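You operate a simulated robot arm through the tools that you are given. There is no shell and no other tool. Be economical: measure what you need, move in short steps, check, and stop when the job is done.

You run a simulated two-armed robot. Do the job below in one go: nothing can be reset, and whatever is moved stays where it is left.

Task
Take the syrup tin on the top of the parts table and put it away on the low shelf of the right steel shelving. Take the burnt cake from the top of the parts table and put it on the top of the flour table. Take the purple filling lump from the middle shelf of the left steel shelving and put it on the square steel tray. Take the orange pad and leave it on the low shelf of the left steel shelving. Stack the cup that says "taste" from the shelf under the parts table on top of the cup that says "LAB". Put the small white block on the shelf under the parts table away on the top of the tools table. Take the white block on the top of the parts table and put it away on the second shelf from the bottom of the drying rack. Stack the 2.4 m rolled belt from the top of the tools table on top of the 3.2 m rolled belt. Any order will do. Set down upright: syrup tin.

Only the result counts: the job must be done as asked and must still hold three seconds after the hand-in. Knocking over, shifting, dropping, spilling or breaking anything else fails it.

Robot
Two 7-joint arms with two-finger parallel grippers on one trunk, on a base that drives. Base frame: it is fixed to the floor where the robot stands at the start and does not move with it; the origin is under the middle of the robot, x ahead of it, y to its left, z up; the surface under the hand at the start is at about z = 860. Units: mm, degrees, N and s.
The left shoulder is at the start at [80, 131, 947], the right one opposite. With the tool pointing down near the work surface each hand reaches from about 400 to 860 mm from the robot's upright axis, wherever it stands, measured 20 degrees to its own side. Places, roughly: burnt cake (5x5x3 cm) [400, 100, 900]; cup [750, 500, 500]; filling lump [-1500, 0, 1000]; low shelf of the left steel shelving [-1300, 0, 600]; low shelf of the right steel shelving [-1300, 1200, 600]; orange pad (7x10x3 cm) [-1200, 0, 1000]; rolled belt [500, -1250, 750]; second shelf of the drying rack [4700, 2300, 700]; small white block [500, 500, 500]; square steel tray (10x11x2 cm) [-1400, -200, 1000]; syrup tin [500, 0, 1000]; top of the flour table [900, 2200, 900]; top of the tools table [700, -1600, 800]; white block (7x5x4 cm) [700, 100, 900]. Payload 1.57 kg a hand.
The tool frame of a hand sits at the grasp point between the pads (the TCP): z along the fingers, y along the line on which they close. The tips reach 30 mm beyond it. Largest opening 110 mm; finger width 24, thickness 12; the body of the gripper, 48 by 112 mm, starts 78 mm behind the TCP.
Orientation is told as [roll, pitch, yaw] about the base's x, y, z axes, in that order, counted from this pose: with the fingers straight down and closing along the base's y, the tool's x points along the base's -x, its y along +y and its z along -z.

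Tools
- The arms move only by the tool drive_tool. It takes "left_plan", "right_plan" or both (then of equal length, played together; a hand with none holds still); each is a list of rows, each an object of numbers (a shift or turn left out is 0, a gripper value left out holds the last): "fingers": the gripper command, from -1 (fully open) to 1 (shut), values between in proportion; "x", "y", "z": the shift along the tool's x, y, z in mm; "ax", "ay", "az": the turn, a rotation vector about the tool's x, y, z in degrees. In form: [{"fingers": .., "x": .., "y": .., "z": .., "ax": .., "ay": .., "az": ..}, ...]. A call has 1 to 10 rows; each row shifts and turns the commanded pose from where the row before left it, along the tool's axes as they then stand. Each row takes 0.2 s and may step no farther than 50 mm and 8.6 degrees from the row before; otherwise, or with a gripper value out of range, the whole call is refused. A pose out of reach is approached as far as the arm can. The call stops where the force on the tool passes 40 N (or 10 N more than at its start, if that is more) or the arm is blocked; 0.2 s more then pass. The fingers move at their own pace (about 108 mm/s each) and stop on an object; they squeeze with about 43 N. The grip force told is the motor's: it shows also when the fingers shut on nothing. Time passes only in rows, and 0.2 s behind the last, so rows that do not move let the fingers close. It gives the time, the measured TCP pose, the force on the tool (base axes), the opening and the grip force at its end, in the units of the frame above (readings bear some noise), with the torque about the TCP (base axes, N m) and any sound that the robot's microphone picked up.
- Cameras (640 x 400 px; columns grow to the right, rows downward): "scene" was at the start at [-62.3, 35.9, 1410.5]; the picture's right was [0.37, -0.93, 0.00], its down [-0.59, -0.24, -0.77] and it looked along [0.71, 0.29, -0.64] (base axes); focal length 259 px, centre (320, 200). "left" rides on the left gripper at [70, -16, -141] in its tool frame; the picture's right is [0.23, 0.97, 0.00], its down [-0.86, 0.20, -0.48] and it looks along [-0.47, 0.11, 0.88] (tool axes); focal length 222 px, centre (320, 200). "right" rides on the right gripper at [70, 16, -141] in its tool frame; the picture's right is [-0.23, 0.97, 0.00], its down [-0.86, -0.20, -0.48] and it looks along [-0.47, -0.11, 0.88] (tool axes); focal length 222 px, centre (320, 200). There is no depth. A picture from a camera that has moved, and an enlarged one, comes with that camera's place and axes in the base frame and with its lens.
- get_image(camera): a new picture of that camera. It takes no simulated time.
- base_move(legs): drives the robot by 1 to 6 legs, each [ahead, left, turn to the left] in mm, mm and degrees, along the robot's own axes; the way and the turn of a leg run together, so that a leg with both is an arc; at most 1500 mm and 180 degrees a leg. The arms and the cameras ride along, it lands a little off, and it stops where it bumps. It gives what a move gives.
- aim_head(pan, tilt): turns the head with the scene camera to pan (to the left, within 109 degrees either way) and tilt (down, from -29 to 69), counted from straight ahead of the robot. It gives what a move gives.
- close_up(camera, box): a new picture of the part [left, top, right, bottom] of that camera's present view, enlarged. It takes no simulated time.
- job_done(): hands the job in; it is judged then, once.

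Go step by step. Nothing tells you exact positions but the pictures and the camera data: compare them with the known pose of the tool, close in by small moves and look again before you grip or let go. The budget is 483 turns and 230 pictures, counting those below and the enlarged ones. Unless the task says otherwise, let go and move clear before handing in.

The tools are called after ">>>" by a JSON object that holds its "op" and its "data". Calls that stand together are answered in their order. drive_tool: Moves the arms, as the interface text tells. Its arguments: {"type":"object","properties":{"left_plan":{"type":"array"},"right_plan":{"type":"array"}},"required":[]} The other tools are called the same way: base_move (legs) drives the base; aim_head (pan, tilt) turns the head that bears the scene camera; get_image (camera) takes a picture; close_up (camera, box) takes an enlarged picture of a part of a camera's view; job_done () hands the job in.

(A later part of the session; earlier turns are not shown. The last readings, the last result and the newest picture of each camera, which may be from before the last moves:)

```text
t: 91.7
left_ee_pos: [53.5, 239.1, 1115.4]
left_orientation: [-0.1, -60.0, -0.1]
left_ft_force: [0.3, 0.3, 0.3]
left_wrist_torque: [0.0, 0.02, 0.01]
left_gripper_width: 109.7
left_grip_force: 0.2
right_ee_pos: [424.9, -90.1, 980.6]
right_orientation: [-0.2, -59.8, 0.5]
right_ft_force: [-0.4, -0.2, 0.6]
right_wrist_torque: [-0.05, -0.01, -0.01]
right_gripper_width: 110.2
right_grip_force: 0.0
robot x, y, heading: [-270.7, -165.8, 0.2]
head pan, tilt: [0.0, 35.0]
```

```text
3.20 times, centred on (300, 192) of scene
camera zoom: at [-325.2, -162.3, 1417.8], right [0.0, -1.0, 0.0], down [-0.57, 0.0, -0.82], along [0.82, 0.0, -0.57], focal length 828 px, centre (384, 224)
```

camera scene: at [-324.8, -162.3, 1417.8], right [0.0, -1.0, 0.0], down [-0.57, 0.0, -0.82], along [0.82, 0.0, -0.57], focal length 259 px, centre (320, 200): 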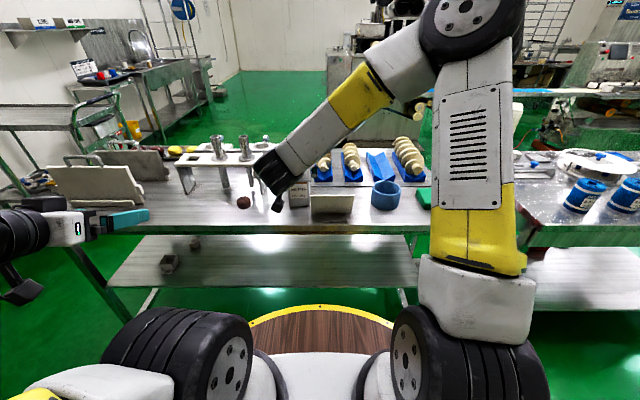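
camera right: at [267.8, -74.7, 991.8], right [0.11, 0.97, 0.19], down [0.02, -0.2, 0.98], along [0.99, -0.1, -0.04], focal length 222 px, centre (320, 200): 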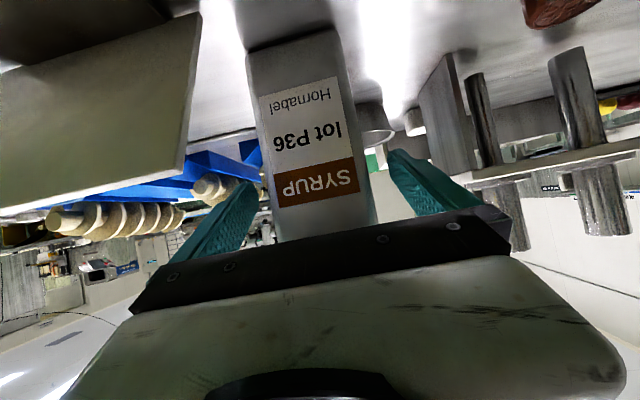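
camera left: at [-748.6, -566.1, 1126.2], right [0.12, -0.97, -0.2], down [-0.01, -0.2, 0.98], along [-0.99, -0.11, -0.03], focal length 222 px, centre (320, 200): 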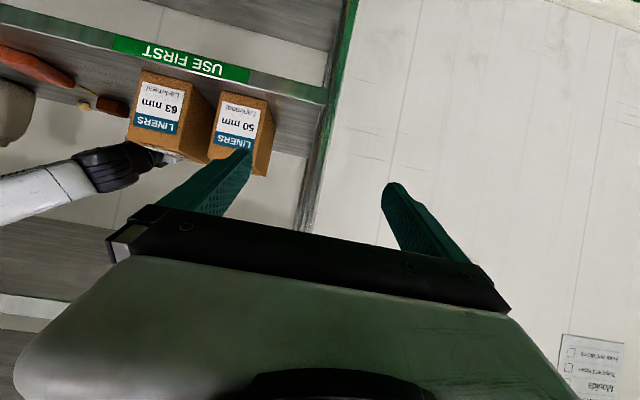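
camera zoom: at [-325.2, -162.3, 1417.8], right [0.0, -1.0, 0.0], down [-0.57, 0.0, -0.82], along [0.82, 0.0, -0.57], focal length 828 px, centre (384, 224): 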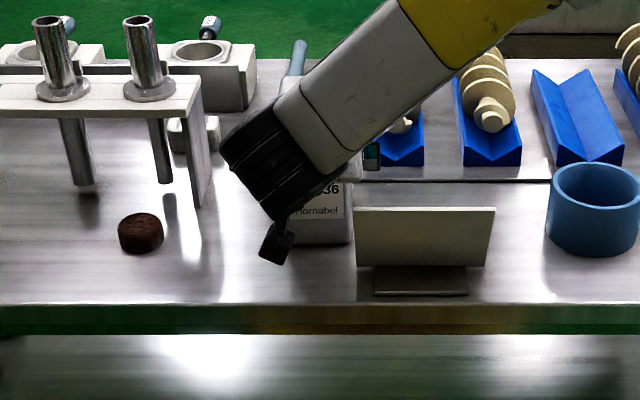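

>>> {"op": "drive_tool", "data": {"right_plan": [{"z": 26}, {"z": 25, "x": 1}]}}

>>> {"op": "get_image", "data": {"camera": "right"}}

```text
t: 92.3
left_ee_pos: [55.0, 238.4, 1114.9]
left_orientation: [0.0, -60.0, 0.0]
left_ft_force: [0.3, -0.8, -0.8]
left_wrist_torque: [0.0, -0.02, 0.0]
left_gripper_width: 110.1
left_grip_force: 0.1
right_ee_pos: [469.0, -87.4, 956.3]
right_orientation: [-0.2, -59.8, 0.5]
right_ft_force: [1.2, -0.4, -0.7]
right_wrist_torque: [-0.02, -0.02, -0.02]
right_gripper_width: 109.9
right_grip_force: 0.0
robot x, y, heading: [-275.5, -167.5, -0.1]
head pan, tilt: [0.0, 35.0]
```

```text
165 pictures are left
camera right: at [312.3, -72.3, 967.0], right [0.11, 0.97, 0.19], down [0.02, -0.2, 0.98], along [0.99, -0.11, -0.04], focal length 222 px, centre (320, 200)
```

right: 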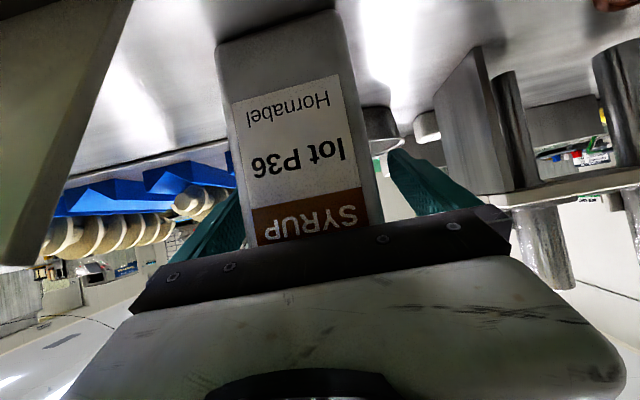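

>>> {"op": "drive_tool", "data": {"right_plan": [{"y": -2.5}, {"fingers": 1}, {"fingers": 1}, {"fingers": 1}]}}

>>> {"op": "drive_tool", "data": {"right_plan": [{"z": -2.5, "x": -4.3}, {"z": -5, "x": -8.7}, {"z": -7.5, "x": -13}]}}

>>> {"op": "get_image", "data": {"camera": "right"}}

```text
t: 93.3
left_ee_pos: [54.3, 237.5, 1115.6]
left_orientation: [0.0, -60.1, -0.1]
left_ft_force: [0.1, -0.2, -0.4]
left_wrist_torque: [0.01, 0.0, 0.02]
left_gripper_width: 110.1
left_grip_force: 0.0
right_ee_pos: [470.7, -89.1, 954.8]
right_orientation: [-0.2, -59.8, 0.4]
right_ft_force: [0.4, -1.1, 0.4]
right_wrist_torque: [0.56, -0.09, 0.13]
right_gripper_width: 77.8
right_grip_force: 42.9
robot x, y, heading: [-271.2, -167.2, -0.2]
head pan, tilt: [0.0, 35.0]
```

```text
t: 94.1
left_ee_pos: [55.2, 237.8, 1114.9]
left_orientation: [-0.2, -60.0, -0.1]
left_ft_force: [0.4, 1.1, -0.1]
left_wrist_torque: [-0.01, 0.0, -0.01]
left_gripper_width: 110.0
left_grip_force: 0.0
right_ee_pos: [471.8, -89.5, 983.2]
right_orientation: [-0.2, -59.7, 0.6]
right_ft_force: [0.1, -0.7, -12.8]
right_wrist_torque: [-0.03, 0.12, -0.01]
right_gripper_width: 77.8
right_grip_force: 42.9
robot x, y, heading: [-271.1, -165.2, -0.0]
head pan, tilt: [0.0, 35.0]
```

```text
164 pictures are left
camera right: at [313.5, -73.9, 995.9], right [0.11, 0.97, 0.19], down [0.02, -0.2, 0.98], along [0.99, -0.1, -0.04], focal length 222 px, centre (320, 200)
```

right: 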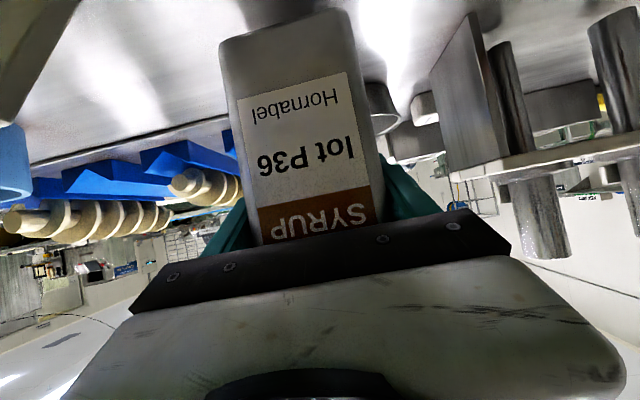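

The tin is lifted (about 1.3 kg), level. I raise it higher and bring the left hand toward the burnt cake.

>>> {"op": "drive_tool", "data": {"left_plan": [{"z": 41.6, "x": 0.9, "y": -17.9}, {"z": 41.6, "x": 0.9, "y": -17.9}, {"z": 41.6, "x": 0.9, "y": -17.9}, {"z": 41.6, "x": 0.9, "y": -17.9}, {"z": 41.6, "x": 0.9, "y": -17.9}, {"z": 41.6, "x": 0.9, "y": -17.9}, {"z": 41.6, "x": 0.9, "y": -17.9}], "right_plan": [{"z": -10, "x": -17}, {"z": -10, "x": -17}, {"z": -10, "x": -17}, {"z": -10, "x": -17}, {}, {}, {}]}}

>>> {"op": "get_image", "data": {"camera": "left"}}

>>> {"op": "get_image", "data": {"camera": "scene"}}

```text
t: 95.7
left_ee_pos: [317.3, 143.0, 976.8]
left_orientation: [0.2, -60.1, 0.0]
left_ft_force: [-0.2, -0.7, -0.1]
left_wrist_torque: [0.03, 0.02, -0.01]
left_gripper_width: 109.8
left_grip_force: 0.1
left hand out of reach, approached as far as the arm can: row 1, 2, 3
right_ee_pos: [469.8, -90.2, 1063.7]
right_orientation: [-0.3, -59.8, 0.5]
right_ft_force: [-0.5, -0.2, -11.5]
right_wrist_torque: [0.01, 0.13, 0.01]
right_gripper_width: 77.7
right_grip_force: 42.9
robot x, y, heading: [-270.0, -165.4, 0.1]
head pan, tilt: [0.0, 35.0]
```

```text
163 pictures are left
camera left: at [160.9, 127.9, 986.9], right [-0.11, 0.97, -0.2], down [0.01, 0.2, 0.98], along [0.99, 0.11, -0.03], focal length 222 px, centre (320, 200)
```

left: 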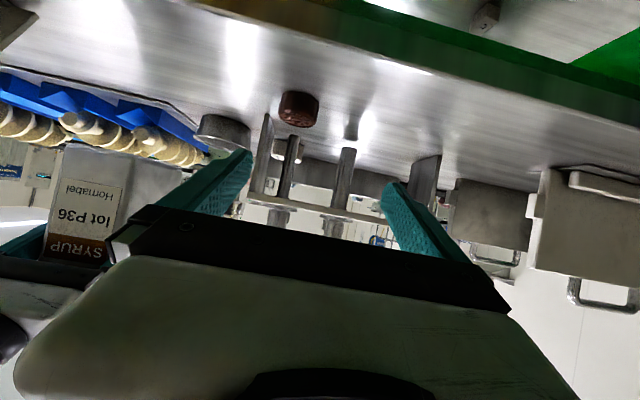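

```text
162 pictures are left
camera scene: at [-324.7, -162.4, 1417.8], right [0.0, -1.0, 0.0], down [-0.57, 0.0, -0.82], along [0.82, 0.0, -0.57], focal length 259 px, centre (320, 200)
```

scene: 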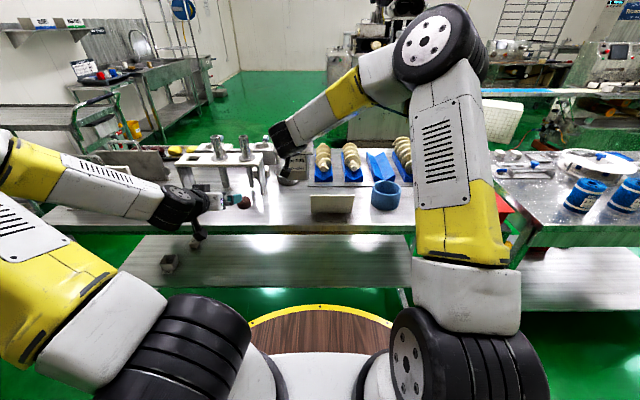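

>>> {"op": "drive_tool", "data": {"left_plan": [{"x": 9, "y": -16, "z": 10}, {"x": 9, "y": -16, "z": 15}, {"z": 40}, {"z": 40}]}}

>>> {"op": "get_image", "data": {"camera": "left"}}

```text
t: 96.7
left_ee_pos: [401.5, 111.3, 909.1]
left_orientation: [-0.1, -60.1, -0.1]
left_ft_force: [0.9, 0.2, 0.3]
left_wrist_torque: [0.0, 0.0, -0.02]
left_gripper_width: 110.0
left_grip_force: 0.1
right_ee_pos: [470.9, -88.9, 1064.3]
right_orientation: [-0.4, -59.8, 0.4]
right_ft_force: [0.0, 0.3, -13.6]
right_wrist_torque: [-0.04, 0.12, -0.01]
right_gripper_width: 77.9
right_grip_force: 42.9
robot x, y, heading: [-268.8, -166.6, -0.2]
head pan, tilt: [0.0, 35.0]
```

```text
161 pictures are left
camera left: at [244.1, 95.6, 919.2], right [-0.11, 0.97, -0.2], down [0.01, 0.2, 0.98], along [0.99, 0.11, -0.03], focal length 222 px, centre (320, 200)
```

left: 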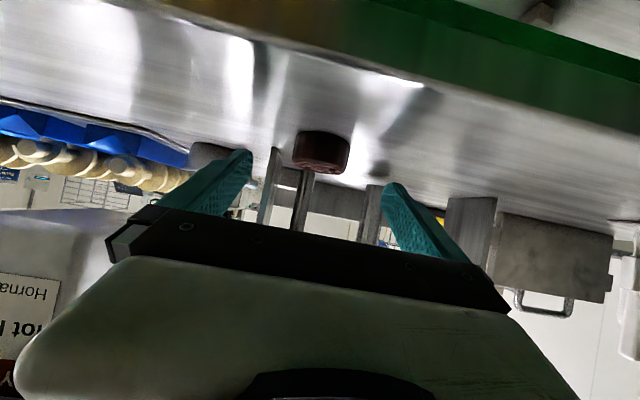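

>>> {"op": "drive_tool", "data": {"left_plan": [{"z": 18, "x": 2, "y": -1}, {"z": 17, "x": 2}, {"fingers": 1}, {"fingers": 1}, {"fingers": 1}, {"fingers": 1}]}}

>>> {"op": "get_image", "data": {"camera": "left"}}

```text
t: 98.1
left_ee_pos: [428.5, 110.4, 890.1]
left_orientation: [-0.2, -60.0, -0.1]
left_ft_force: [-0.1, -0.2, -0.2]
left_wrist_torque: [0.01, 0.0, 0.01]
left_gripper_width: 48.5
left_grip_force: 42.4
right_ee_pos: [470.9, -88.1, 1063.0]
right_orientation: [-0.3, -59.6, 0.4]
right_ft_force: [0.8, 0.1, -12.6]
right_wrist_torque: [0.0, 0.12, -0.03]
right_gripper_width: 78.0
right_grip_force: 43.2
robot x, y, heading: [-272.0, -165.5, 0.1]
head pan, tilt: [0.0, 35.0]
```

```text
160 pictures are left
camera left: at [271.3, 94.4, 900.1], right [-0.11, 0.97, -0.2], down [0.01, 0.2, 0.98], along [0.99, 0.11, -0.03], focal length 222 px, centre (320, 200)
```

left: 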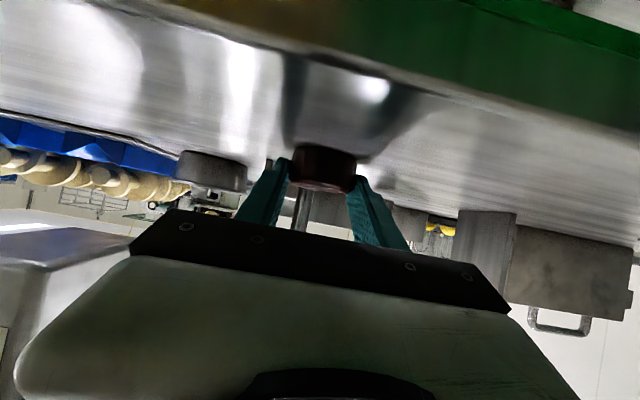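

Both are gripped. I lift the cake, back off from the table and pull the hands in.

>>> {"op": "drive_tool", "data": {"left_plan": [{"z": -20, "x": -35}, {"z": -20, "x": -35}, {"z": -20, "x": -35}, {"z": -20, "x": -35}]}}

>>> {"op": "base_move", "data": {"legs": [[-320, 0, 0]]}}

>>> {"op": "drive_tool", "data": {"left_plan": [{"z": -30, "x": 17}, {"z": -30, "x": 17}, {"z": -30, "x": 17}, {"z": -30, "x": 17}, {"z": -30, "x": 17}], "right_plan": [{"z": -30, "x": 17}, {"z": -30, "x": 17}, {"z": -30, "x": 17}, {"z": -30, "x": 17}, {"z": -30, "x": 17}]}}

>>> {"op": "aim_head", "data": {"pan": 70, "tilt": 20}}

>>> {"op": "get_image", "data": {"camera": "scene"}}

```text
t: 99.1
left_ee_pos: [430.0, 110.3, 1051.2]
left_orientation: [0.0, -60.1, 0.1]
left_ft_force: [-0.2, 0.1, -1.0]
left_wrist_torque: [-0.03, 0.01, -0.04]
left_gripper_width: 48.1
left_grip_force: 43.2
right_ee_pos: [471.7, -88.9, 1063.4]
right_orientation: [-0.2, -59.7, 0.5]
right_ft_force: [1.2, -0.3, -13.1]
right_wrist_torque: [-0.02, 0.11, -0.02]
right_gripper_width: 77.7
right_grip_force: 42.5
robot x, y, heading: [-273.1, -168.2, 0.1]
head pan, tilt: [0.0, 35.0]
```

```text
t: 101.2
left_ee_pos: [107.1, 102.7, 1051.8]
left_orientation: [-0.1, -60.1, -0.7]
left_ft_force: [-0.8, -0.1, -0.7]
left_wrist_torque: [0.0, 0.03, -0.03]
left_gripper_width: 48.0
left_grip_force: 42.8
right_ee_pos: [147.2, -96.0, 1063.0]
right_orientation: [-0.2, -59.9, -0.2]
right_ft_force: [1.2, -0.1, -12.0]
right_wrist_torque: [0.0, 0.1, 0.01]
right_gripper_width: 77.9
right_grip_force: 42.8
robot x, y, heading: [-593.8, -167.0, -0.6]
head pan, tilt: [0.0, 35.0]
```

```text
t: 102.4
left_ee_pos: [-54.7, 107.4, 1056.0]
left_orientation: [-0.1, -60.0, -0.8]
left_ft_force: [0.6, -0.2, -0.9]
left_wrist_torque: [0.01, 0.01, 0.02]
left_gripper_width: 48.3
left_grip_force: 42.8
left hand out of reach, approached as far as the arm can: row 5
right_ee_pos: [-24.3, -95.5, 1063.9]
right_orientation: [-0.2, -59.7, -0.3]
right_ft_force: [1.2, -0.7, -13.3]
right_wrist_torque: [-0.01, 0.07, 0.03]
right_gripper_width: 78.0
right_grip_force: 43.2
robot x, y, heading: [-592.5, -167.4, -0.5]
head pan, tilt: [0.0, 35.0]
```

```text
t: 103.8
left_ee_pos: [-54.4, 107.8, 1056.0]
left_orientation: [-0.2, -60.0, -0.6]
left_ft_force: [-0.2, 0.1, -0.7]
left_wrist_torque: [-0.02, 0.03, -0.04]
left_gripper_width: 47.9
left_grip_force: 43.1
right_ee_pos: [-25.2, -94.9, 1065.8]
right_orientation: [-0.3, -59.7, -0.1]
right_ft_force: [0.0, 0.9, -12.5]
right_wrist_torque: [0.02, 0.12, -0.02]
right_gripper_width: 77.7
right_grip_force: 42.9
robot x, y, heading: [-594.5, -164.9, -0.8]
head pan, tilt: [70.0, 20.0]
```

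```text
159 pictures are left
camera scene: at [-704.3, -71.8, 1441.7], right [0.94, -0.35, 0.0], down [-0.12, -0.32, -0.94], along [0.33, 0.88, -0.34], focal length 259 px, centre (320, 200)
```

scene: 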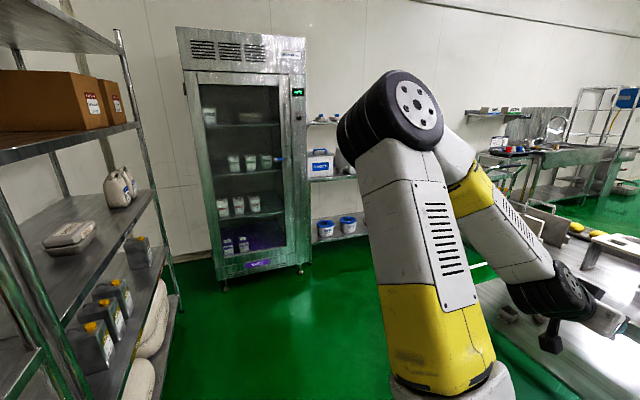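

I take the tin to the right shelving first: move out from between, sideways, and turn to face it.

>>> {"op": "base_move", "data": {"legs": [[240, 0, 0.7], [0, 1180, 0], [0, 0, 180]]}}

>>> {"op": "aim_head", "data": {"pan": 0, "tilt": 30}}

>>> {"op": "get_image", "data": {"camera": "scene"}}

```text
t: 118.4
left_ee_pos: [-907.4, 746.0, 1057.6]
left_orientation: [-0.1, -60.0, 176.9]
left_ft_force: [1.1, 0.5, -1.0]
left_wrist_torque: [-0.01, -0.02, -0.02]
left_gripper_width: 47.6
left_grip_force: 43.1
right_ee_pos: [-929.3, 949.5, 1064.5]
right_orientation: [-0.3, -59.6, 177.4]
right_ft_force: [-0.1, 0.3, -13.3]
right_wrist_torque: [-0.02, -0.13, 0.0]
right_gripper_width: 77.8
right_grip_force: 42.7
robot x, y, heading: [-358.7, 996.3, 176.9]
head pan, tilt: [70.0, 20.0]
```

```text
t: 119.8
left_ee_pos: [-907.4, 745.8, 1057.3]
left_orientation: [-0.2, -60.0, 177.0]
left_ft_force: [0.6, 0.0, -0.3]
left_wrist_torque: [0.0, -0.02, 0.05]
left_gripper_width: 48.2
left_grip_force: 43.5
right_ee_pos: [-930.1, 949.6, 1065.4]
right_orientation: [-0.4, -59.7, 177.4]
right_ft_force: [-0.2, 0.1, -13.2]
right_wrist_torque: [-0.05, -0.13, 0.01]
right_gripper_width: 78.1
right_grip_force: 43.2
robot x, y, heading: [-355.5, 995.4, 177.1]
head pan, tilt: [0.0, 30.0]
```

```text
158 pictures are left
camera scene: at [-308.1, 997.9, 1425.6], right [0.05, 1.0, 0.0], down [0.5, -0.03, -0.87], along [-0.86, 0.04, -0.5], focal length 259 px, centre (320, 200)
```

scene: 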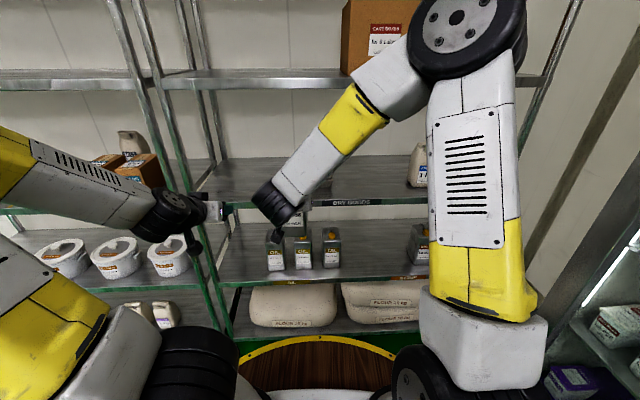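

I zoom on the low shelf of the right shelving.

>>> {"op": "close_up", "data": {"camera": "scene", "box": [220, 190, 460, 340]}}

```text
2.67 times, centred on (340, 265) of scene
camera zoom: at [-308.1, 997.9, 1425.6], right [0.05, 1.0, 0.0], down [0.5, -0.03, -0.87], along [-0.86, 0.04, -0.5], focal length 690 px, centre (267, 27)
```

zoom: 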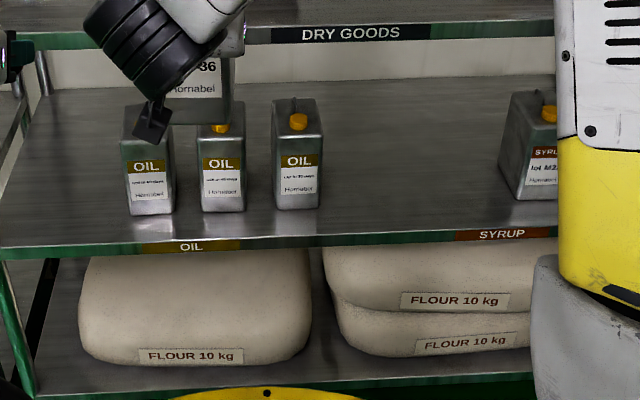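

There is free space beside the "SYRUP" label (y≈1375). I square up, align, and lower the tin in front of the shelf.

>>> {"op": "base_move", "data": {"legs": [[0, 0, 2.9], [0, -454, 0]]}}

>>> {"op": "drive_tool", "data": {"right_plan": [{"z": 26, "x": 33}, {"z": 26, "x": 33}, {"z": 26, "x": 33}, {"z": 26, "x": 33}, {"z": 26, "x": 33}, {"z": 26, "x": 33}, {"z": 26, "x": 33}, {"z": 26, "x": 33}, {"z": 26, "x": 33}]}}

>>> {"op": "get_image", "data": {"camera": "scene"}}

>>> {"op": "get_image", "data": {"camera": "right"}}

```text
t: 123.0
left_ee_pos: [-892.9, 1178.0, 1057.0]
left_orientation: [-0.2, -60.0, -179.0]
left_ft_force: [-0.4, 0.7, -0.6]
left_wrist_torque: [-0.06, -0.04, 0.0]
left_gripper_width: 47.9
left_grip_force: 43.4
right_ee_pos: [-927.9, 1379.7, 1065.7]
right_orientation: [-0.3, -59.6, -178.7]
right_ft_force: [-0.1, 0.4, -13.2]
right_wrist_torque: [0.01, -0.14, -0.01]
right_gripper_width: 77.8
right_grip_force: 42.9
robot x, y, heading: [-357.1, 1467.5, -179.1]
head pan, tilt: [0.0, 30.0]
```

```text
t: 125.0
left_ee_pos: [-893.5, 1176.9, 1058.0]
left_orientation: [-0.2, -60.1, -179.1]
left_ft_force: [-0.4, 0.8, -0.7]
left_wrist_torque: [-0.01, -0.01, 0.01]
left_gripper_width: 48.0
left_grip_force: 43.0
right_ee_pos: [-977.9, 1382.2, 690.8]
right_orientation: [-0.2, -59.8, -178.6]
right_ft_force: [0.5, 0.6, -12.1]
right_wrist_torque: [-0.02, -0.14, 0.02]
right_gripper_width: 78.1
right_grip_force: 42.6
robot x, y, heading: [-358.8, 1463.3, -179.1]
head pan, tilt: [0.0, 30.0]
```

```text
156 pictures are left
camera scene: at [-311.4, 1470.1, 1425.6], right [-0.02, 1.0, 0.0], down [0.5, 0.01, -0.87], along [-0.87, -0.01, -0.5], focal length 259 px, centre (320, 200)
```

scene: 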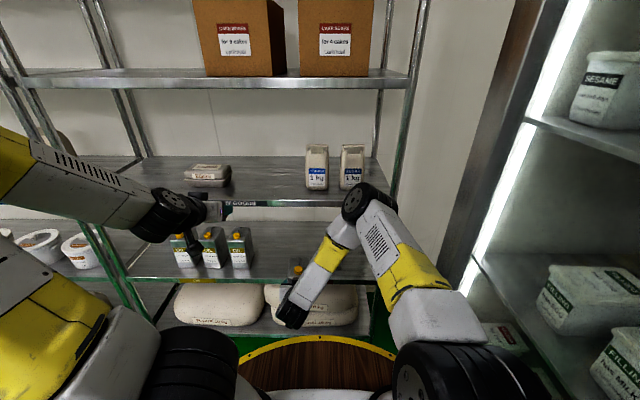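

```text
155 pictures are left
camera right: at [-820.9, 1367.7, 702.1], right [-0.1, -0.98, 0.19], down [-0.02, 0.2, 0.98], along [-1.0, 0.09, -0.04], focal length 222 px, centre (320, 200)
```

right: 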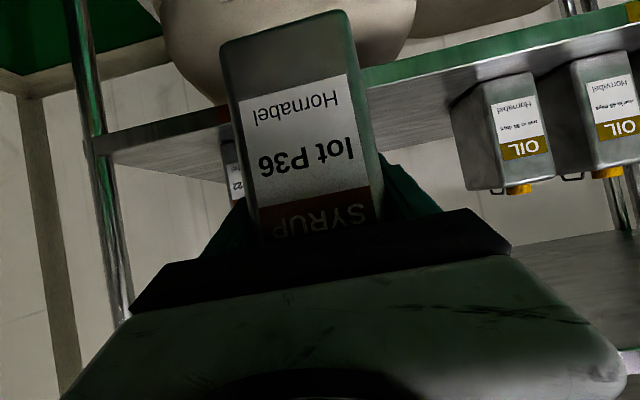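

Clear. I move in: base forward a bit, then extend the arm level over the shelf.

>>> {"op": "base_move", "data": {"legs": [[90, 14, 0]]}}

>>> {"op": "drive_tool", "data": {"right_plan": [{"z": 35, "x": -20}, {"z": 35, "x": -20}, {"z": 35, "x": -20}]}}

>>> {"op": "get_image", "data": {"camera": "scene"}}

>>> {"op": "get_image", "data": {"camera": "right"}}

```text
t: 126.1
left_ee_pos: [-983.3, 1164.3, 1057.9]
left_orientation: [-0.2, -60.0, -179.3]
left_ft_force: [-0.6, -1.1, -0.9]
left_wrist_torque: [-0.02, 0.01, 0.01]
left_gripper_width: 47.9
left_grip_force: 43.4
right_ee_pos: [-1066.5, 1367.5, 689.6]
right_orientation: [-0.3, -59.7, -178.8]
right_ft_force: [-0.1, 0.1, -12.2]
right_wrist_torque: [0.0, -0.13, 0.04]
right_gripper_width: 77.9
right_grip_force: 42.7
robot x, y, heading: [-447.2, 1448.9, -179.1]
head pan, tilt: [0.0, 30.0]
```

```text
t: 126.9
left_ee_pos: [-983.8, 1163.7, 1057.4]
left_orientation: [-0.1, -60.0, -179.3]
left_ft_force: [0.9, 0.5, -0.5]
left_wrist_torque: [-0.01, 0.01, 0.02]
left_gripper_width: 47.7
left_grip_force: 43.3
right_ee_pos: [-1186.6, 1361.3, 690.8]
right_orientation: [-0.3, -59.5, -178.6]
right_ft_force: [0.7, 0.4, -12.6]
right_wrist_torque: [-0.01, -0.14, 0.01]
right_gripper_width: 77.7
right_grip_force: 42.9
robot x, y, heading: [-450.4, 1448.5, -179.2]
head pan, tilt: [0.0, 30.0]
```

```text
154 pictures are left
camera scene: at [-401.6, 1454.8, 1425.6], right [-0.01, 1.0, 0.0], down [0.5, 0.01, -0.87], along [-0.87, -0.01, -0.5], focal length 259 px, centre (320, 200)
```

scene: 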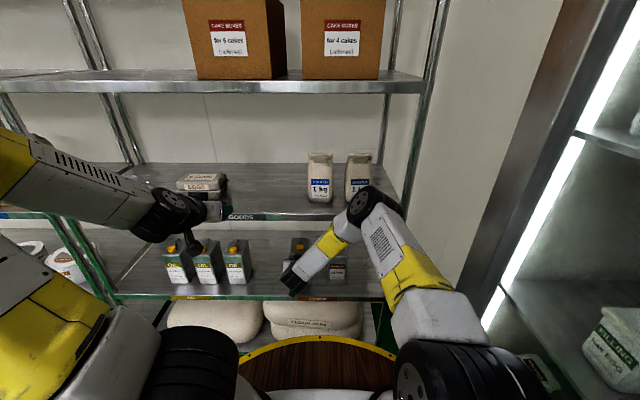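

```text
153 pictures are left
camera right: at [-1028.8, 1348.6, 701.5], right [-0.1, -0.98, 0.19], down [-0.02, 0.2, 0.98], along [-0.99, 0.09, -0.04], focal length 222 px, centre (320, 200)
```

right: 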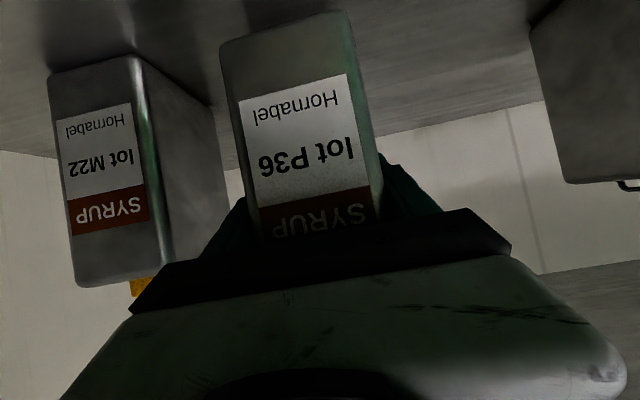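

Lower the tin to the shelf, then creep until the weight comes off.

>>> {"op": "drive_tool", "data": {"right_plan": [{"z": 9, "x": 15.6}, {"z": 9, "x": 15.6}]}}

>>> {"op": "drive_tool", "data": {"right_plan": [{"z": 0.8, "x": 1.4}, {"z": 0.8, "x": 1.4}]}}

```text
t: 127.5
left_ee_pos: [-983.2, 1163.9, 1057.2]
left_orientation: [-0.1, -60.2, -179.3]
left_ft_force: [-0.4, 0.5, -0.3]
left_wrist_torque: [0.02, 0.01, 0.0]
left_gripper_width: 47.9
left_grip_force: 42.8
right_ee_pos: [-1188.2, 1362.4, 656.1]
right_orientation: [-0.1, -59.9, -178.9]
right_ft_force: [3.2, 0.6, -3.4]
right_wrist_torque: [-0.31, 0.13, 0.07]
right_gripper_width: 77.7
right_grip_force: 42.4
robot x, y, heading: [-450.2, 1452.7, -179.1]
head pan, tilt: [0.0, 30.0]
```

```text
t: 128.1
left_ee_pos: [-981.3, 1164.3, 1057.3]
left_orientation: [-0.1, -60.1, -179.3]
left_ft_force: [0.5, -0.1, -0.5]
left_wrist_torque: [0.02, 0.03, -0.01]
left_gripper_width: 47.9
left_grip_force: 42.9
right_ee_pos: [-1188.5, 1363.1, 655.5]
right_orientation: [0.0, -60.1, -178.8]
right_ft_force: [9.1, -3.8, 34.1]
right_wrist_torque: [-0.42, -1.1, 0.3]
right_gripper_width: 78.0
right_grip_force: 43.1
robot x, y, heading: [-450.6, 1451.7, -179.4]
head pan, tilt: [0.0, 30.0]
```

Firmly down. I ease off, release, and check.

>>> {"op": "drive_tool", "data": {"right_plan": [{"z": -0.8, "x": -1.4}, {"fingers": -1}, {"fingers": -1}, {"fingers": -1}]}}

>>> {"op": "get_image", "data": {"camera": "right"}}

```text
t: 129.1
left_ee_pos: [-983.3, 1164.4, 1057.7]
left_orientation: [-0.1, -60.1, -179.3]
left_ft_force: [-0.6, -0.7, -1.0]
left_wrist_torque: [-0.02, -0.02, -0.05]
left_gripper_width: 47.9
left_grip_force: 42.8
right_ee_pos: [-1187.0, 1365.2, 652.3]
right_orientation: [-0.3, -59.6, -178.7]
right_ft_force: [0.4, 0.4, 0.6]
right_wrist_torque: [-0.01, -0.03, -0.06]
right_gripper_width: 110.2
right_grip_force: 0.0
robot x, y, heading: [-449.9, 1450.8, -179.1]
head pan, tilt: [0.0, 30.0]
```

```text
152 pictures are left
camera right: at [-1030.1, 1351.4, 663.8], right [-0.1, -0.98, 0.19], down [-0.02, 0.2, 0.98], along [-0.99, 0.09, -0.04], focal length 222 px, centre (320, 200)
```

right: 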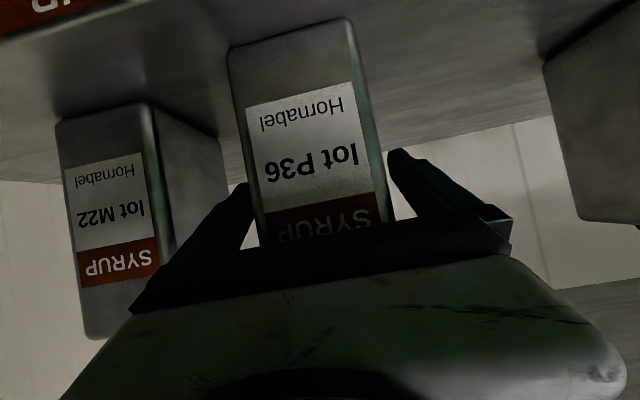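

The tin stands upright. I back out along the finger axis, then drive back.

>>> {"op": "drive_tool", "data": {"right_plan": [{"z": -30}, {"z": -40}, {"z": -40}, {"z": -40}]}}

>>> {"op": "base_move", "data": {"legs": [[-200, 0, 0]]}}

>>> {"op": "get_image", "data": {"camera": "right"}}

>>> {"op": "drive_tool", "data": {"right_plan": [{"z": -20, "x": -43}, {"z": -20, "x": -43}, {"z": -20, "x": -43}, {"z": -20, "x": -43}, {"z": -20, "x": -43}, {"z": -20, "x": -43}, {"z": -20, "x": -43}]}}

>>> {"op": "aim_head", "data": {"pan": -109, "tilt": 25}}

>>> {"op": "get_image", "data": {"camera": "scene"}}

```text
t: 130.1
left_ee_pos: [-983.0, 1164.2, 1057.4]
left_orientation: [-0.1, -60.1, -179.3]
left_ft_force: [-0.6, -0.2, -0.2]
left_wrist_torque: [0.0, 0.0, 0.03]
left_gripper_width: 47.7
left_grip_force: 42.9
right_ee_pos: [-1061.7, 1365.6, 727.7]
right_orientation: [-0.2, -59.6, -178.8]
right_ft_force: [-1.1, -0.3, 0.2]
right_wrist_torque: [0.0, 0.0, 0.0]
right_gripper_width: 109.9
right_grip_force: 0.0
robot x, y, heading: [-451.0, 1453.9, -178.9]
head pan, tilt: [0.0, 30.0]
```

```text
t: 131.7
left_ee_pos: [-781.4, 1165.4, 1057.7]
left_orientation: [-0.1, -60.2, -179.1]
left_ft_force: [-0.3, -0.6, 0.4]
left_wrist_torque: [0.02, -0.02, -0.01]
left_gripper_width: 48.0
left_grip_force: 42.9
right_ee_pos: [-860.5, 1368.4, 727.7]
right_orientation: [-0.3, -59.7, -178.7]
right_ft_force: [-0.8, -0.3, 1.0]
right_wrist_torque: [-0.01, 0.02, 0.0]
right_gripper_width: 110.0
right_grip_force: 0.1
robot x, y, heading: [-245.7, 1453.4, -178.8]
head pan, tilt: [0.0, 30.0]
```

```text
151 pictures are left
camera right: at [-703.1, 1354.7, 739.8], right [-0.1, -0.98, 0.19], down [-0.02, 0.2, 0.98], along [-0.99, 0.09, -0.04], focal length 222 px, centre (320, 200)
```

right: 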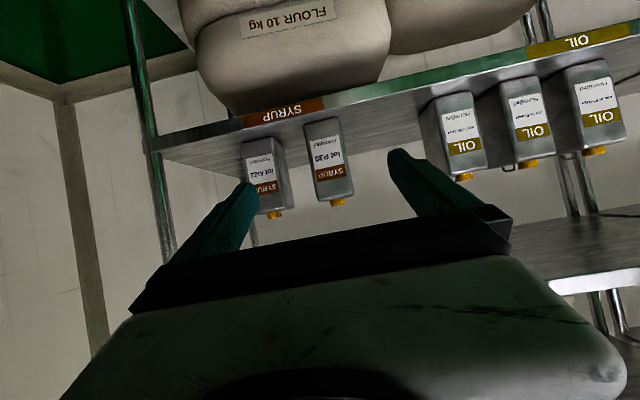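

```text
t: 133.3
left_ee_pos: [-780.9, 1167.6, 1057.3]
left_orientation: [0.0, -60.1, -179.2]
left_ft_force: [-0.4, 0.9, 0.3]
left_wrist_torque: [-0.01, 0.03, -0.01]
left_gripper_width: 47.8
left_grip_force: 43.0
right_ee_pos: [-888.7, 1369.3, 1060.6]
right_orientation: [-0.2, -59.6, -178.8]
right_ft_force: [-0.1, -0.4, -0.1]
right_wrist_torque: [0.0, 0.02, -0.02]
right_gripper_width: 110.2
right_grip_force: 0.1
robot x, y, heading: [-245.9, 1451.1, -179.1]
head pan, tilt: [0.0, 30.0]
```

```text
t: 135.2
left_ee_pos: [-780.4, 1167.4, 1057.0]
left_orientation: [-0.1, -60.1, -179.2]
left_ft_force: [0.0, 0.2, -0.5]
left_wrist_torque: [0.0, 0.01, -0.01]
left_gripper_width: 47.7
left_grip_force: 43.1
right_ee_pos: [-888.4, 1369.5, 1059.8]
right_orientation: [-0.3, -59.8, -178.7]
right_ft_force: [-1.2, -0.3, -0.2]
right_wrist_torque: [0.02, 0.01, 0.0]
right_gripper_width: 110.1
right_grip_force: 0.1
robot x, y, heading: [-244.9, 1454.7, -179.3]
head pan, tilt: [-108.9, 25.0]
```

```text
150 pictures are left
camera scene: at [-80.4, 1546.8, 1433.6], right [0.95, -0.31, 0.0], down [-0.13, -0.4, -0.91], along [0.28, 0.86, -0.42], focal length 259 px, centre (320, 200)
```

scene: 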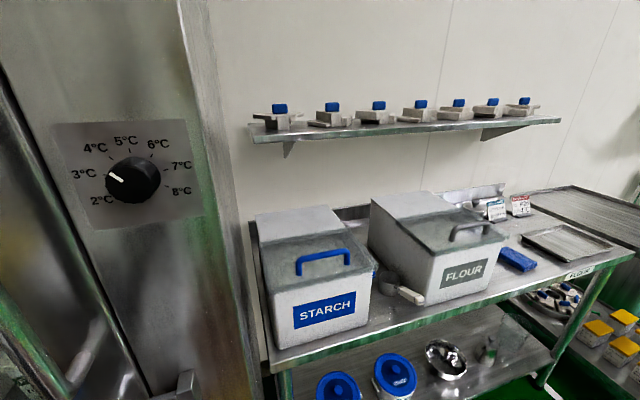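

The syrup tin is fine. Now to the flour table: free spot near its right half. I move to in front of it with enough clearance to turn.

>>> {"op": "base_move", "data": {"legs": [[0, 270, -0.8], [-980, 0, 0], [0, 0, -90]]}}

>>> {"op": "aim_head", "data": {"pan": 0, "tilt": 35}}

>>> {"op": "get_image", "data": {"camera": "scene"}}

```text
t: 145.7
left_ee_pos: [473.4, 1737.3, 1058.0]
left_orientation: [0.0, -60.1, 88.3]
left_ft_force: [-0.4, 0.3, 0.4]
left_wrist_torque: [-0.03, 0.02, 0.0]
left_gripper_width: 47.7
left_grip_force: 43.3
right_ee_pos: [680.9, 1836.6, 1060.2]
right_orientation: [-0.3, -59.7, 88.7]
right_ft_force: [-0.6, -0.3, -0.6]
right_wrist_torque: [0.0, -0.01, 0.02]
right_gripper_width: 110.0
right_grip_force: 0.0
robot x, y, heading: [736.6, 1194.6, 88.3]
head pan, tilt: [-108.9, 25.0]
```

```text
t: 147.6
left_ee_pos: [473.9, 1737.9, 1057.3]
left_orientation: [-0.1, -60.2, 88.3]
left_ft_force: [0.3, 0.8, -1.0]
left_wrist_torque: [-0.03, -0.01, 0.0]
left_gripper_width: 47.9
left_grip_force: 42.8
right_ee_pos: [681.0, 1836.4, 1059.0]
right_orientation: [-0.3, -59.7, 88.7]
right_ft_force: [0.1, 0.6, -0.4]
right_wrist_torque: [0.02, -0.02, 0.02]
right_gripper_width: 109.9
right_grip_force: 0.1
robot x, y, heading: [737.7, 1192.1, 88.2]
head pan, tilt: [0.0, 35.0]
```

```text
149 pictures are left
camera scene: at [733.6, 1143.8, 1417.8], right [1.0, -0.03, 0.0], down [-0.02, -0.57, -0.82], along [0.02, 0.82, -0.57], focal length 259 px, centre (320, 200)
```

scene: 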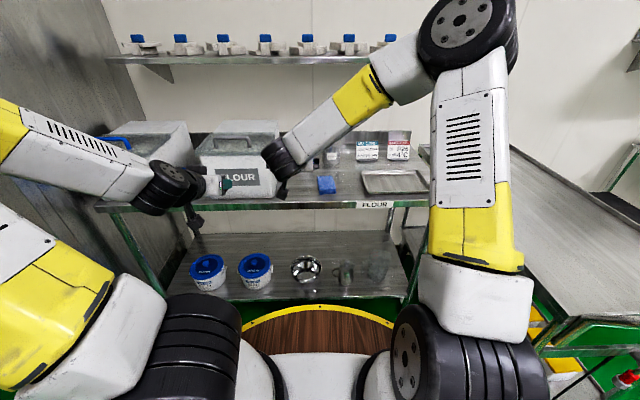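

The table top is about z=885. I'll set the cake near (675, 1945), between the flour bin and the blue brush. I shift the base and spread the hands.

>>> {"op": "base_move", "data": {"legs": [[0, -110, 1.7]]}}

>>> {"op": "drive_tool", "data": {"right_plan": [{"y": -40, "x": -20}, {"y": -40, "x": -20}, {"y": -40, "x": -20}, {}, {}, {}], "left_plan": [{}, {"y": -30, "z": 30, "x": -10}, {"y": -30, "z": 30, "x": -10}, {"y": -30, "z": 30, "x": -10}, {"y": -15, "z": 30, "x": -10}, {"z": 30, "x": -5}]}}

>>> {"op": "get_image", "data": {"camera": "left"}}

>>> {"op": "get_image", "data": {"camera": "scene"}}

```text
t: 148.8
left_ee_pos: [569.9, 1728.4, 1057.4]
left_orientation: [-0.1, -60.1, 90.0]
left_ft_force: [0.6, 0.6, -0.3]
left_wrist_torque: [-0.02, -0.01, -0.02]
left_gripper_width: 48.1
left_grip_force: 43.1
right_ee_pos: [776.1, 1831.7, 1060.2]
right_orientation: [-0.3, -59.6, 90.5]
right_ft_force: [-0.4, 0.7, -0.3]
right_wrist_torque: [0.01, -0.03, -0.01]
right_gripper_width: 110.1
right_grip_force: 0.2
robot x, y, heading: [850.2, 1191.3, 90.1]
head pan, tilt: [0.0, 35.0]
```

```text
t: 150.2
left_ee_pos: [673.3, 1880.2, 1020.9]
left_orientation: [0.0, -60.1, 90.0]
left_ft_force: [1.3, -0.3, -0.6]
left_wrist_torque: [-0.02, -0.03, 0.03]
left_gripper_width: 47.6
left_grip_force: 42.9
right_ee_pos: [895.6, 1860.7, 1112.8]
right_orientation: [-0.1, -59.7, 90.4]
right_ft_force: [0.3, -0.4, 1.0]
right_wrist_torque: [0.0, 0.02, 0.0]
right_gripper_width: 110.1
right_grip_force: 0.1
robot x, y, heading: [851.0, 1190.4, 89.9]
head pan, tilt: [0.0, 35.0]
```

```text
148 pictures are left
camera left: at [689.6, 1721.9, 1030.9], right [-0.97, -0.11, -0.2], down [-0.2, 0.01, 0.98], along [-0.11, 0.99, -0.03], focal length 222 px, centre (320, 200)
```

left: 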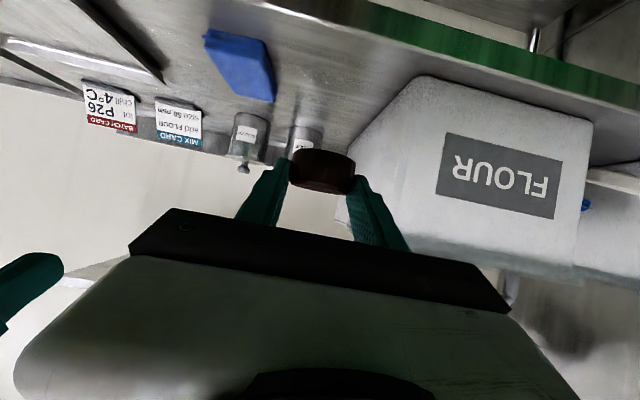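

```text
147 pictures are left
camera scene: at [848.5, 1141.8, 1417.8], right [1.0, 0.0, 0.0], down [0.0, -0.57, -0.82], along [0.0, 0.82, -0.57], focal length 259 px, centre (320, 200)
```

scene: 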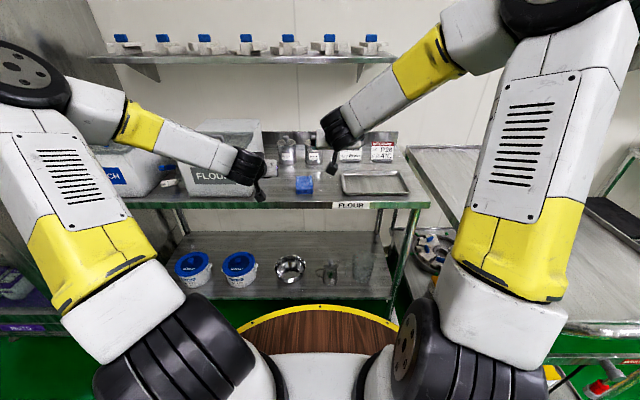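

Path is clear; I lower the cake to the table.

>>> {"op": "drive_tool", "data": {"left_plan": [{"z": 30, "x": 17, "y": -4}, {"z": 30, "x": 17, "y": -3}, {"z": 30, "x": 17}, {"z": 12, "x": 6}]}}

>>> {"op": "get_image", "data": {"camera": "left"}}

```text
t: 151.2
left_ee_pos: [679.9, 1939.4, 919.2]
left_orientation: [0.1, -60.0, 89.8]
left_ft_force: [0.3, 0.2, -0.9]
left_wrist_torque: [-0.06, -0.02, -0.01]
left_gripper_width: 47.8
left_grip_force: 43.2
right_ee_pos: [895.7, 1860.3, 1113.3]
right_orientation: [-0.4, -59.7, 90.5]
right_ft_force: [0.9, -0.5, 0.2]
right_wrist_torque: [-0.02, 0.0, 0.04]
right_gripper_width: 110.0
right_grip_force: 0.1
robot x, y, heading: [847.6, 1188.4, 90.1]
head pan, tilt: [0.0, 35.0]
```

```text
146 pictures are left
camera left: at [697.0, 1783.1, 930.4], right [-0.97, -0.11, -0.2], down [-0.2, 0.01, 0.98], along [-0.11, 0.99, -0.03], focal length 222 px, centre (320, 200)
```

left: 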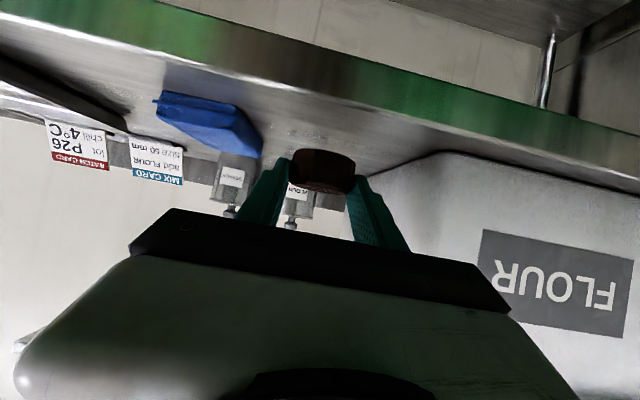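

>>> {"op": "drive_tool", "data": {"left_plan": [{"z": 2, "x": 1.5}, {"z": 2, "x": 1.5}, {"z": 1, "x": 1.7}]}}

>>> {"op": "drive_tool", "data": {"left_plan": [{"z": 0.8, "x": 1.4}, {"z": 0.8, "x": 1.4}]}}

>>> {"op": "drive_tool", "data": {"left_plan": [{"z": 0.8, "x": 1.4}, {"z": 0.8, "x": 1.4}]}}

```text
t: 152.0
left_ee_pos: [682.8, 1941.3, 914.2]
left_orientation: [-0.1, -60.2, 89.8]
left_ft_force: [0.4, 0.0, 0.1]
left_wrist_torque: [0.0, -0.04, -0.01]
left_gripper_width: 48.2
left_grip_force: 43.2
right_ee_pos: [894.9, 1859.8, 1114.1]
right_orientation: [-0.2, -59.7, 90.5]
right_ft_force: [-0.2, 0.2, 0.2]
right_wrist_torque: [-0.03, 0.01, 0.0]
right_gripper_width: 110.1
right_grip_force: 0.1
robot x, y, heading: [849.2, 1187.9, 90.0]
head pan, tilt: [0.0, 35.0]
```

```text
t: 152.6
left_ee_pos: [682.0, 1942.3, 911.4]
left_orientation: [-0.1, -60.0, 90.0]
left_ft_force: [-0.3, -0.1, -1.1]
left_wrist_torque: [-0.01, -0.03, -0.01]
left_gripper_width: 47.9
left_grip_force: 43.3
right_ee_pos: [894.8, 1860.6, 1113.0]
right_orientation: [-0.3, -59.7, 90.5]
right_ft_force: [-0.6, -0.2, -0.4]
right_wrist_torque: [0.01, 0.01, 0.0]
right_gripper_width: 110.0
right_grip_force: 0.0
robot x, y, heading: [851.9, 1192.2, 89.8]
head pan, tilt: [0.0, 35.0]
```

```text
t: 153.2
left_ee_pos: [682.1, 1941.9, 907.2]
left_orientation: [-0.1, -60.1, 90.1]
left_ft_force: [-0.4, 0.4, -0.6]
left_wrist_torque: [-0.01, 0.03, -0.01]
left_gripper_width: 48.2
left_grip_force: 42.9
right_ee_pos: [894.7, 1860.0, 1113.7]
right_orientation: [-0.2, -59.7, 90.5]
right_ft_force: [0.1, 0.0, -0.7]
right_wrist_torque: [-0.01, -0.01, 0.01]
right_gripper_width: 109.8
right_grip_force: 0.1
robot x, y, heading: [845.6, 1189.2, 90.2]
head pan, tilt: [0.0, 35.0]
```

>>> {"op": "drive_tool", "data": {"left_plan": [{"z": 0.8, "x": 1.4}, {"z": 0.8, "x": 1.4}, {"z": 0.8, "x": 1.4}]}}

>>> {"op": "drive_tool", "data": {"left_plan": [{"z": 0.8, "x": 1.4}, {"z": 0.8, "x": 1.4}]}}

>>> {"op": "get_image", "data": {"camera": "left"}}

```text
t: 154.0
left_ee_pos: [682.9, 1941.4, 903.0]
left_orientation: [-0.1, -60.0, 90.0]
left_ft_force: [-0.3, -0.1, -0.7]
left_wrist_torque: [0.0, 0.0, 0.01]
left_gripper_width: 48.1
left_grip_force: 42.9
right_ee_pos: [894.1, 1860.1, 1111.5]
right_orientation: [-0.2, -59.6, 90.5]
right_ft_force: [0.1, 0.2, -0.2]
right_wrist_torque: [0.02, 0.0, 0.03]
right_gripper_width: 110.1
right_grip_force: 0.0
robot x, y, heading: [852.6, 1187.8, 89.9]
head pan, tilt: [0.0, 35.0]
```

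```text
t: 154.6
left_ee_pos: [682.6, 1940.7, 900.8]
left_orientation: [-0.1, -60.1, 89.9]
left_ft_force: [0.3, -0.8, -0.9]
left_wrist_torque: [0.02, 0.0, 0.01]
left_gripper_width: 47.8
left_grip_force: 43.2
right_ee_pos: [893.8, 1861.0, 1113.3]
right_orientation: [-0.3, -59.7, 90.5]
right_ft_force: [-0.6, -0.6, -0.3]
right_wrist_torque: [0.0, 0.02, -0.01]
right_gripper_width: 110.2
right_grip_force: 0.0
robot x, y, heading: [849.5, 1187.5, 89.8]
head pan, tilt: [0.0, 35.0]
```

```text
145 pictures are left
camera left: at [699.3, 1783.3, 910.4], right [-0.97, -0.11, -0.2], down [-0.2, 0.01, 0.98], along [-0.11, 0.99, -0.03], focal length 222 px, centre (320, 200)
```

left: 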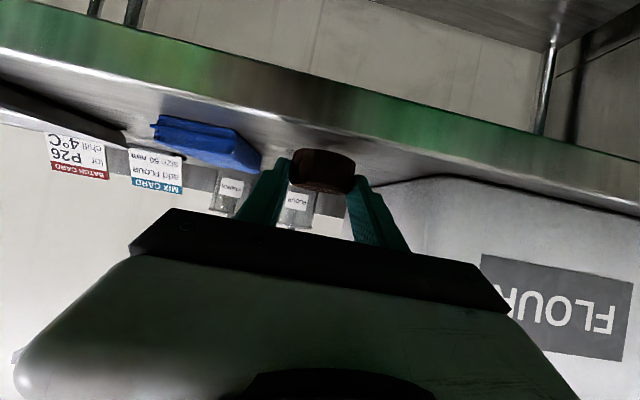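

>>> {"op": "drive_tool", "data": {"left_plan": [{"z": 1, "x": 1.7}, {"z": 1, "x": 1.7}, {"z": 1, "x": 1.7}]}}

>>> {"op": "drive_tool", "data": {"left_plan": [{"z": 1, "x": 1.7}, {"z": 1, "x": 1.7}]}}

>>> {"op": "drive_tool", "data": {"left_plan": [{"z": 1, "x": 1.7}, {"z": 1, "x": 1.7}]}}

```text
t: 155.4
left_ee_pos: [682.6, 1943.1, 892.6]
left_orientation: [-0.1, -60.0, 90.0]
left_ft_force: [0.4, 0.9, -0.9]
left_wrist_torque: [-0.02, 0.02, -0.02]
left_gripper_width: 47.9
left_grip_force: 43.3
right_ee_pos: [895.4, 1859.8, 1113.6]
right_orientation: [-0.3, -59.7, 90.5]
right_ft_force: [-0.4, -0.8, -0.6]
right_wrist_torque: [0.02, 0.02, -0.02]
right_gripper_width: 109.9
right_grip_force: 0.0
robot x, y, heading: [850.6, 1191.2, 89.9]
head pan, tilt: [0.0, 35.0]
```

```text
t: 156.0
left_ee_pos: [682.7, 1941.8, 890.8]
left_orientation: [-0.2, -60.2, 90.1]
left_ft_force: [-0.5, 0.4, -0.1]
left_wrist_torque: [0.0, 0.0, -0.01]
left_gripper_width: 47.8
left_grip_force: 43.0
right_ee_pos: [895.3, 1859.6, 1112.7]
right_orientation: [-0.2, -59.8, 90.5]
right_ft_force: [0.2, 0.4, -0.6]
right_wrist_torque: [0.0, 0.0, 0.0]
right_gripper_width: 110.0
right_grip_force: 0.0
robot x, y, heading: [851.8, 1190.6, 89.8]
head pan, tilt: [0.0, 35.0]
```

```text
t: 156.6
left_ee_pos: [683.9, 1941.2, 888.9]
left_orientation: [-0.1, -60.4, 89.9]
left_ft_force: [-1.5, 0.8, 10.5]
left_wrist_torque: [-0.07, 0.05, 0.04]
left_gripper_width: 47.9
left_grip_force: 42.0
right_ee_pos: [895.4, 1859.7, 1113.6]
right_orientation: [-0.4, -59.7, 90.5]
right_ft_force: [0.1, 0.1, 0.2]
right_wrist_torque: [0.03, 0.0, 0.01]
right_gripper_width: 109.8
right_grip_force: 0.0
robot x, y, heading: [850.9, 1187.5, 90.1]
head pan, tilt: [0.0, 35.0]
```

Contact at z≈889. Release and retract.

>>> {"op": "drive_tool", "data": {"left_plan": [{"z": -0.5, "x": -0.9}, {"fingers": -0.4}, {"fingers": -0.4}, {"z": -20, "x": -10}, {"z": -40, "x": -20}, {"z": -40, "x": -20}, {"z": -30, "x": -30}]}}

>>> {"op": "get_image", "data": {"camera": "left"}}

>>> {"op": "close_up", "data": {"camera": "scene", "box": [160, 110, 440, 285]}}

```text
t: 158.2
left_ee_pos: [683.7, 1868.2, 1020.3]
left_orientation: [-0.2, -60.0, 90.1]
left_ft_force: [-0.5, 0.7, -0.8]
left_wrist_torque: [0.0, -0.04, -0.03]
left_gripper_width: 76.9
left_grip_force: 0.0
right_ee_pos: [893.6, 1859.4, 1112.7]
right_orientation: [-0.2, -59.8, 90.6]
right_ft_force: [0.7, -0.2, -0.5]
right_wrist_torque: [0.01, -0.02, -0.02]
right_gripper_width: 109.9
right_grip_force: 0.1
robot x, y, heading: [851.4, 1191.3, 90.3]
head pan, tilt: [0.0, 35.0]
```

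```text
144 pictures are left
camera left: at [700.2, 1712.0, 1031.9], right [-0.97, -0.11, -0.2], down [-0.2, 0.01, 0.98], along [-0.11, 0.99, -0.04], focal length 222 px, centre (320, 200)
```

left: 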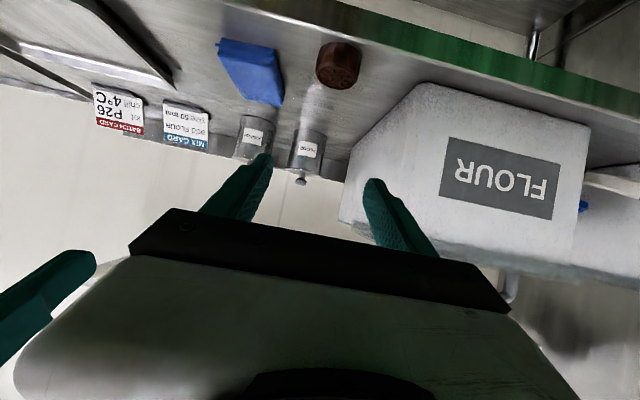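

```text
2.29 times, centred on (300, 198) of scene
camera zoom: at [847.9, 1142.6, 1417.8], right [1.0, 0.0, 0.0], down [0.0, -0.57, -0.82], along [0.0, 0.82, -0.57], focal length 592 px, centre (366, 206)
```

zoom: 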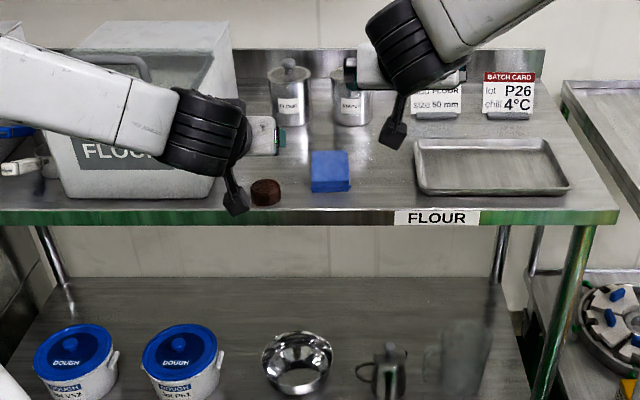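

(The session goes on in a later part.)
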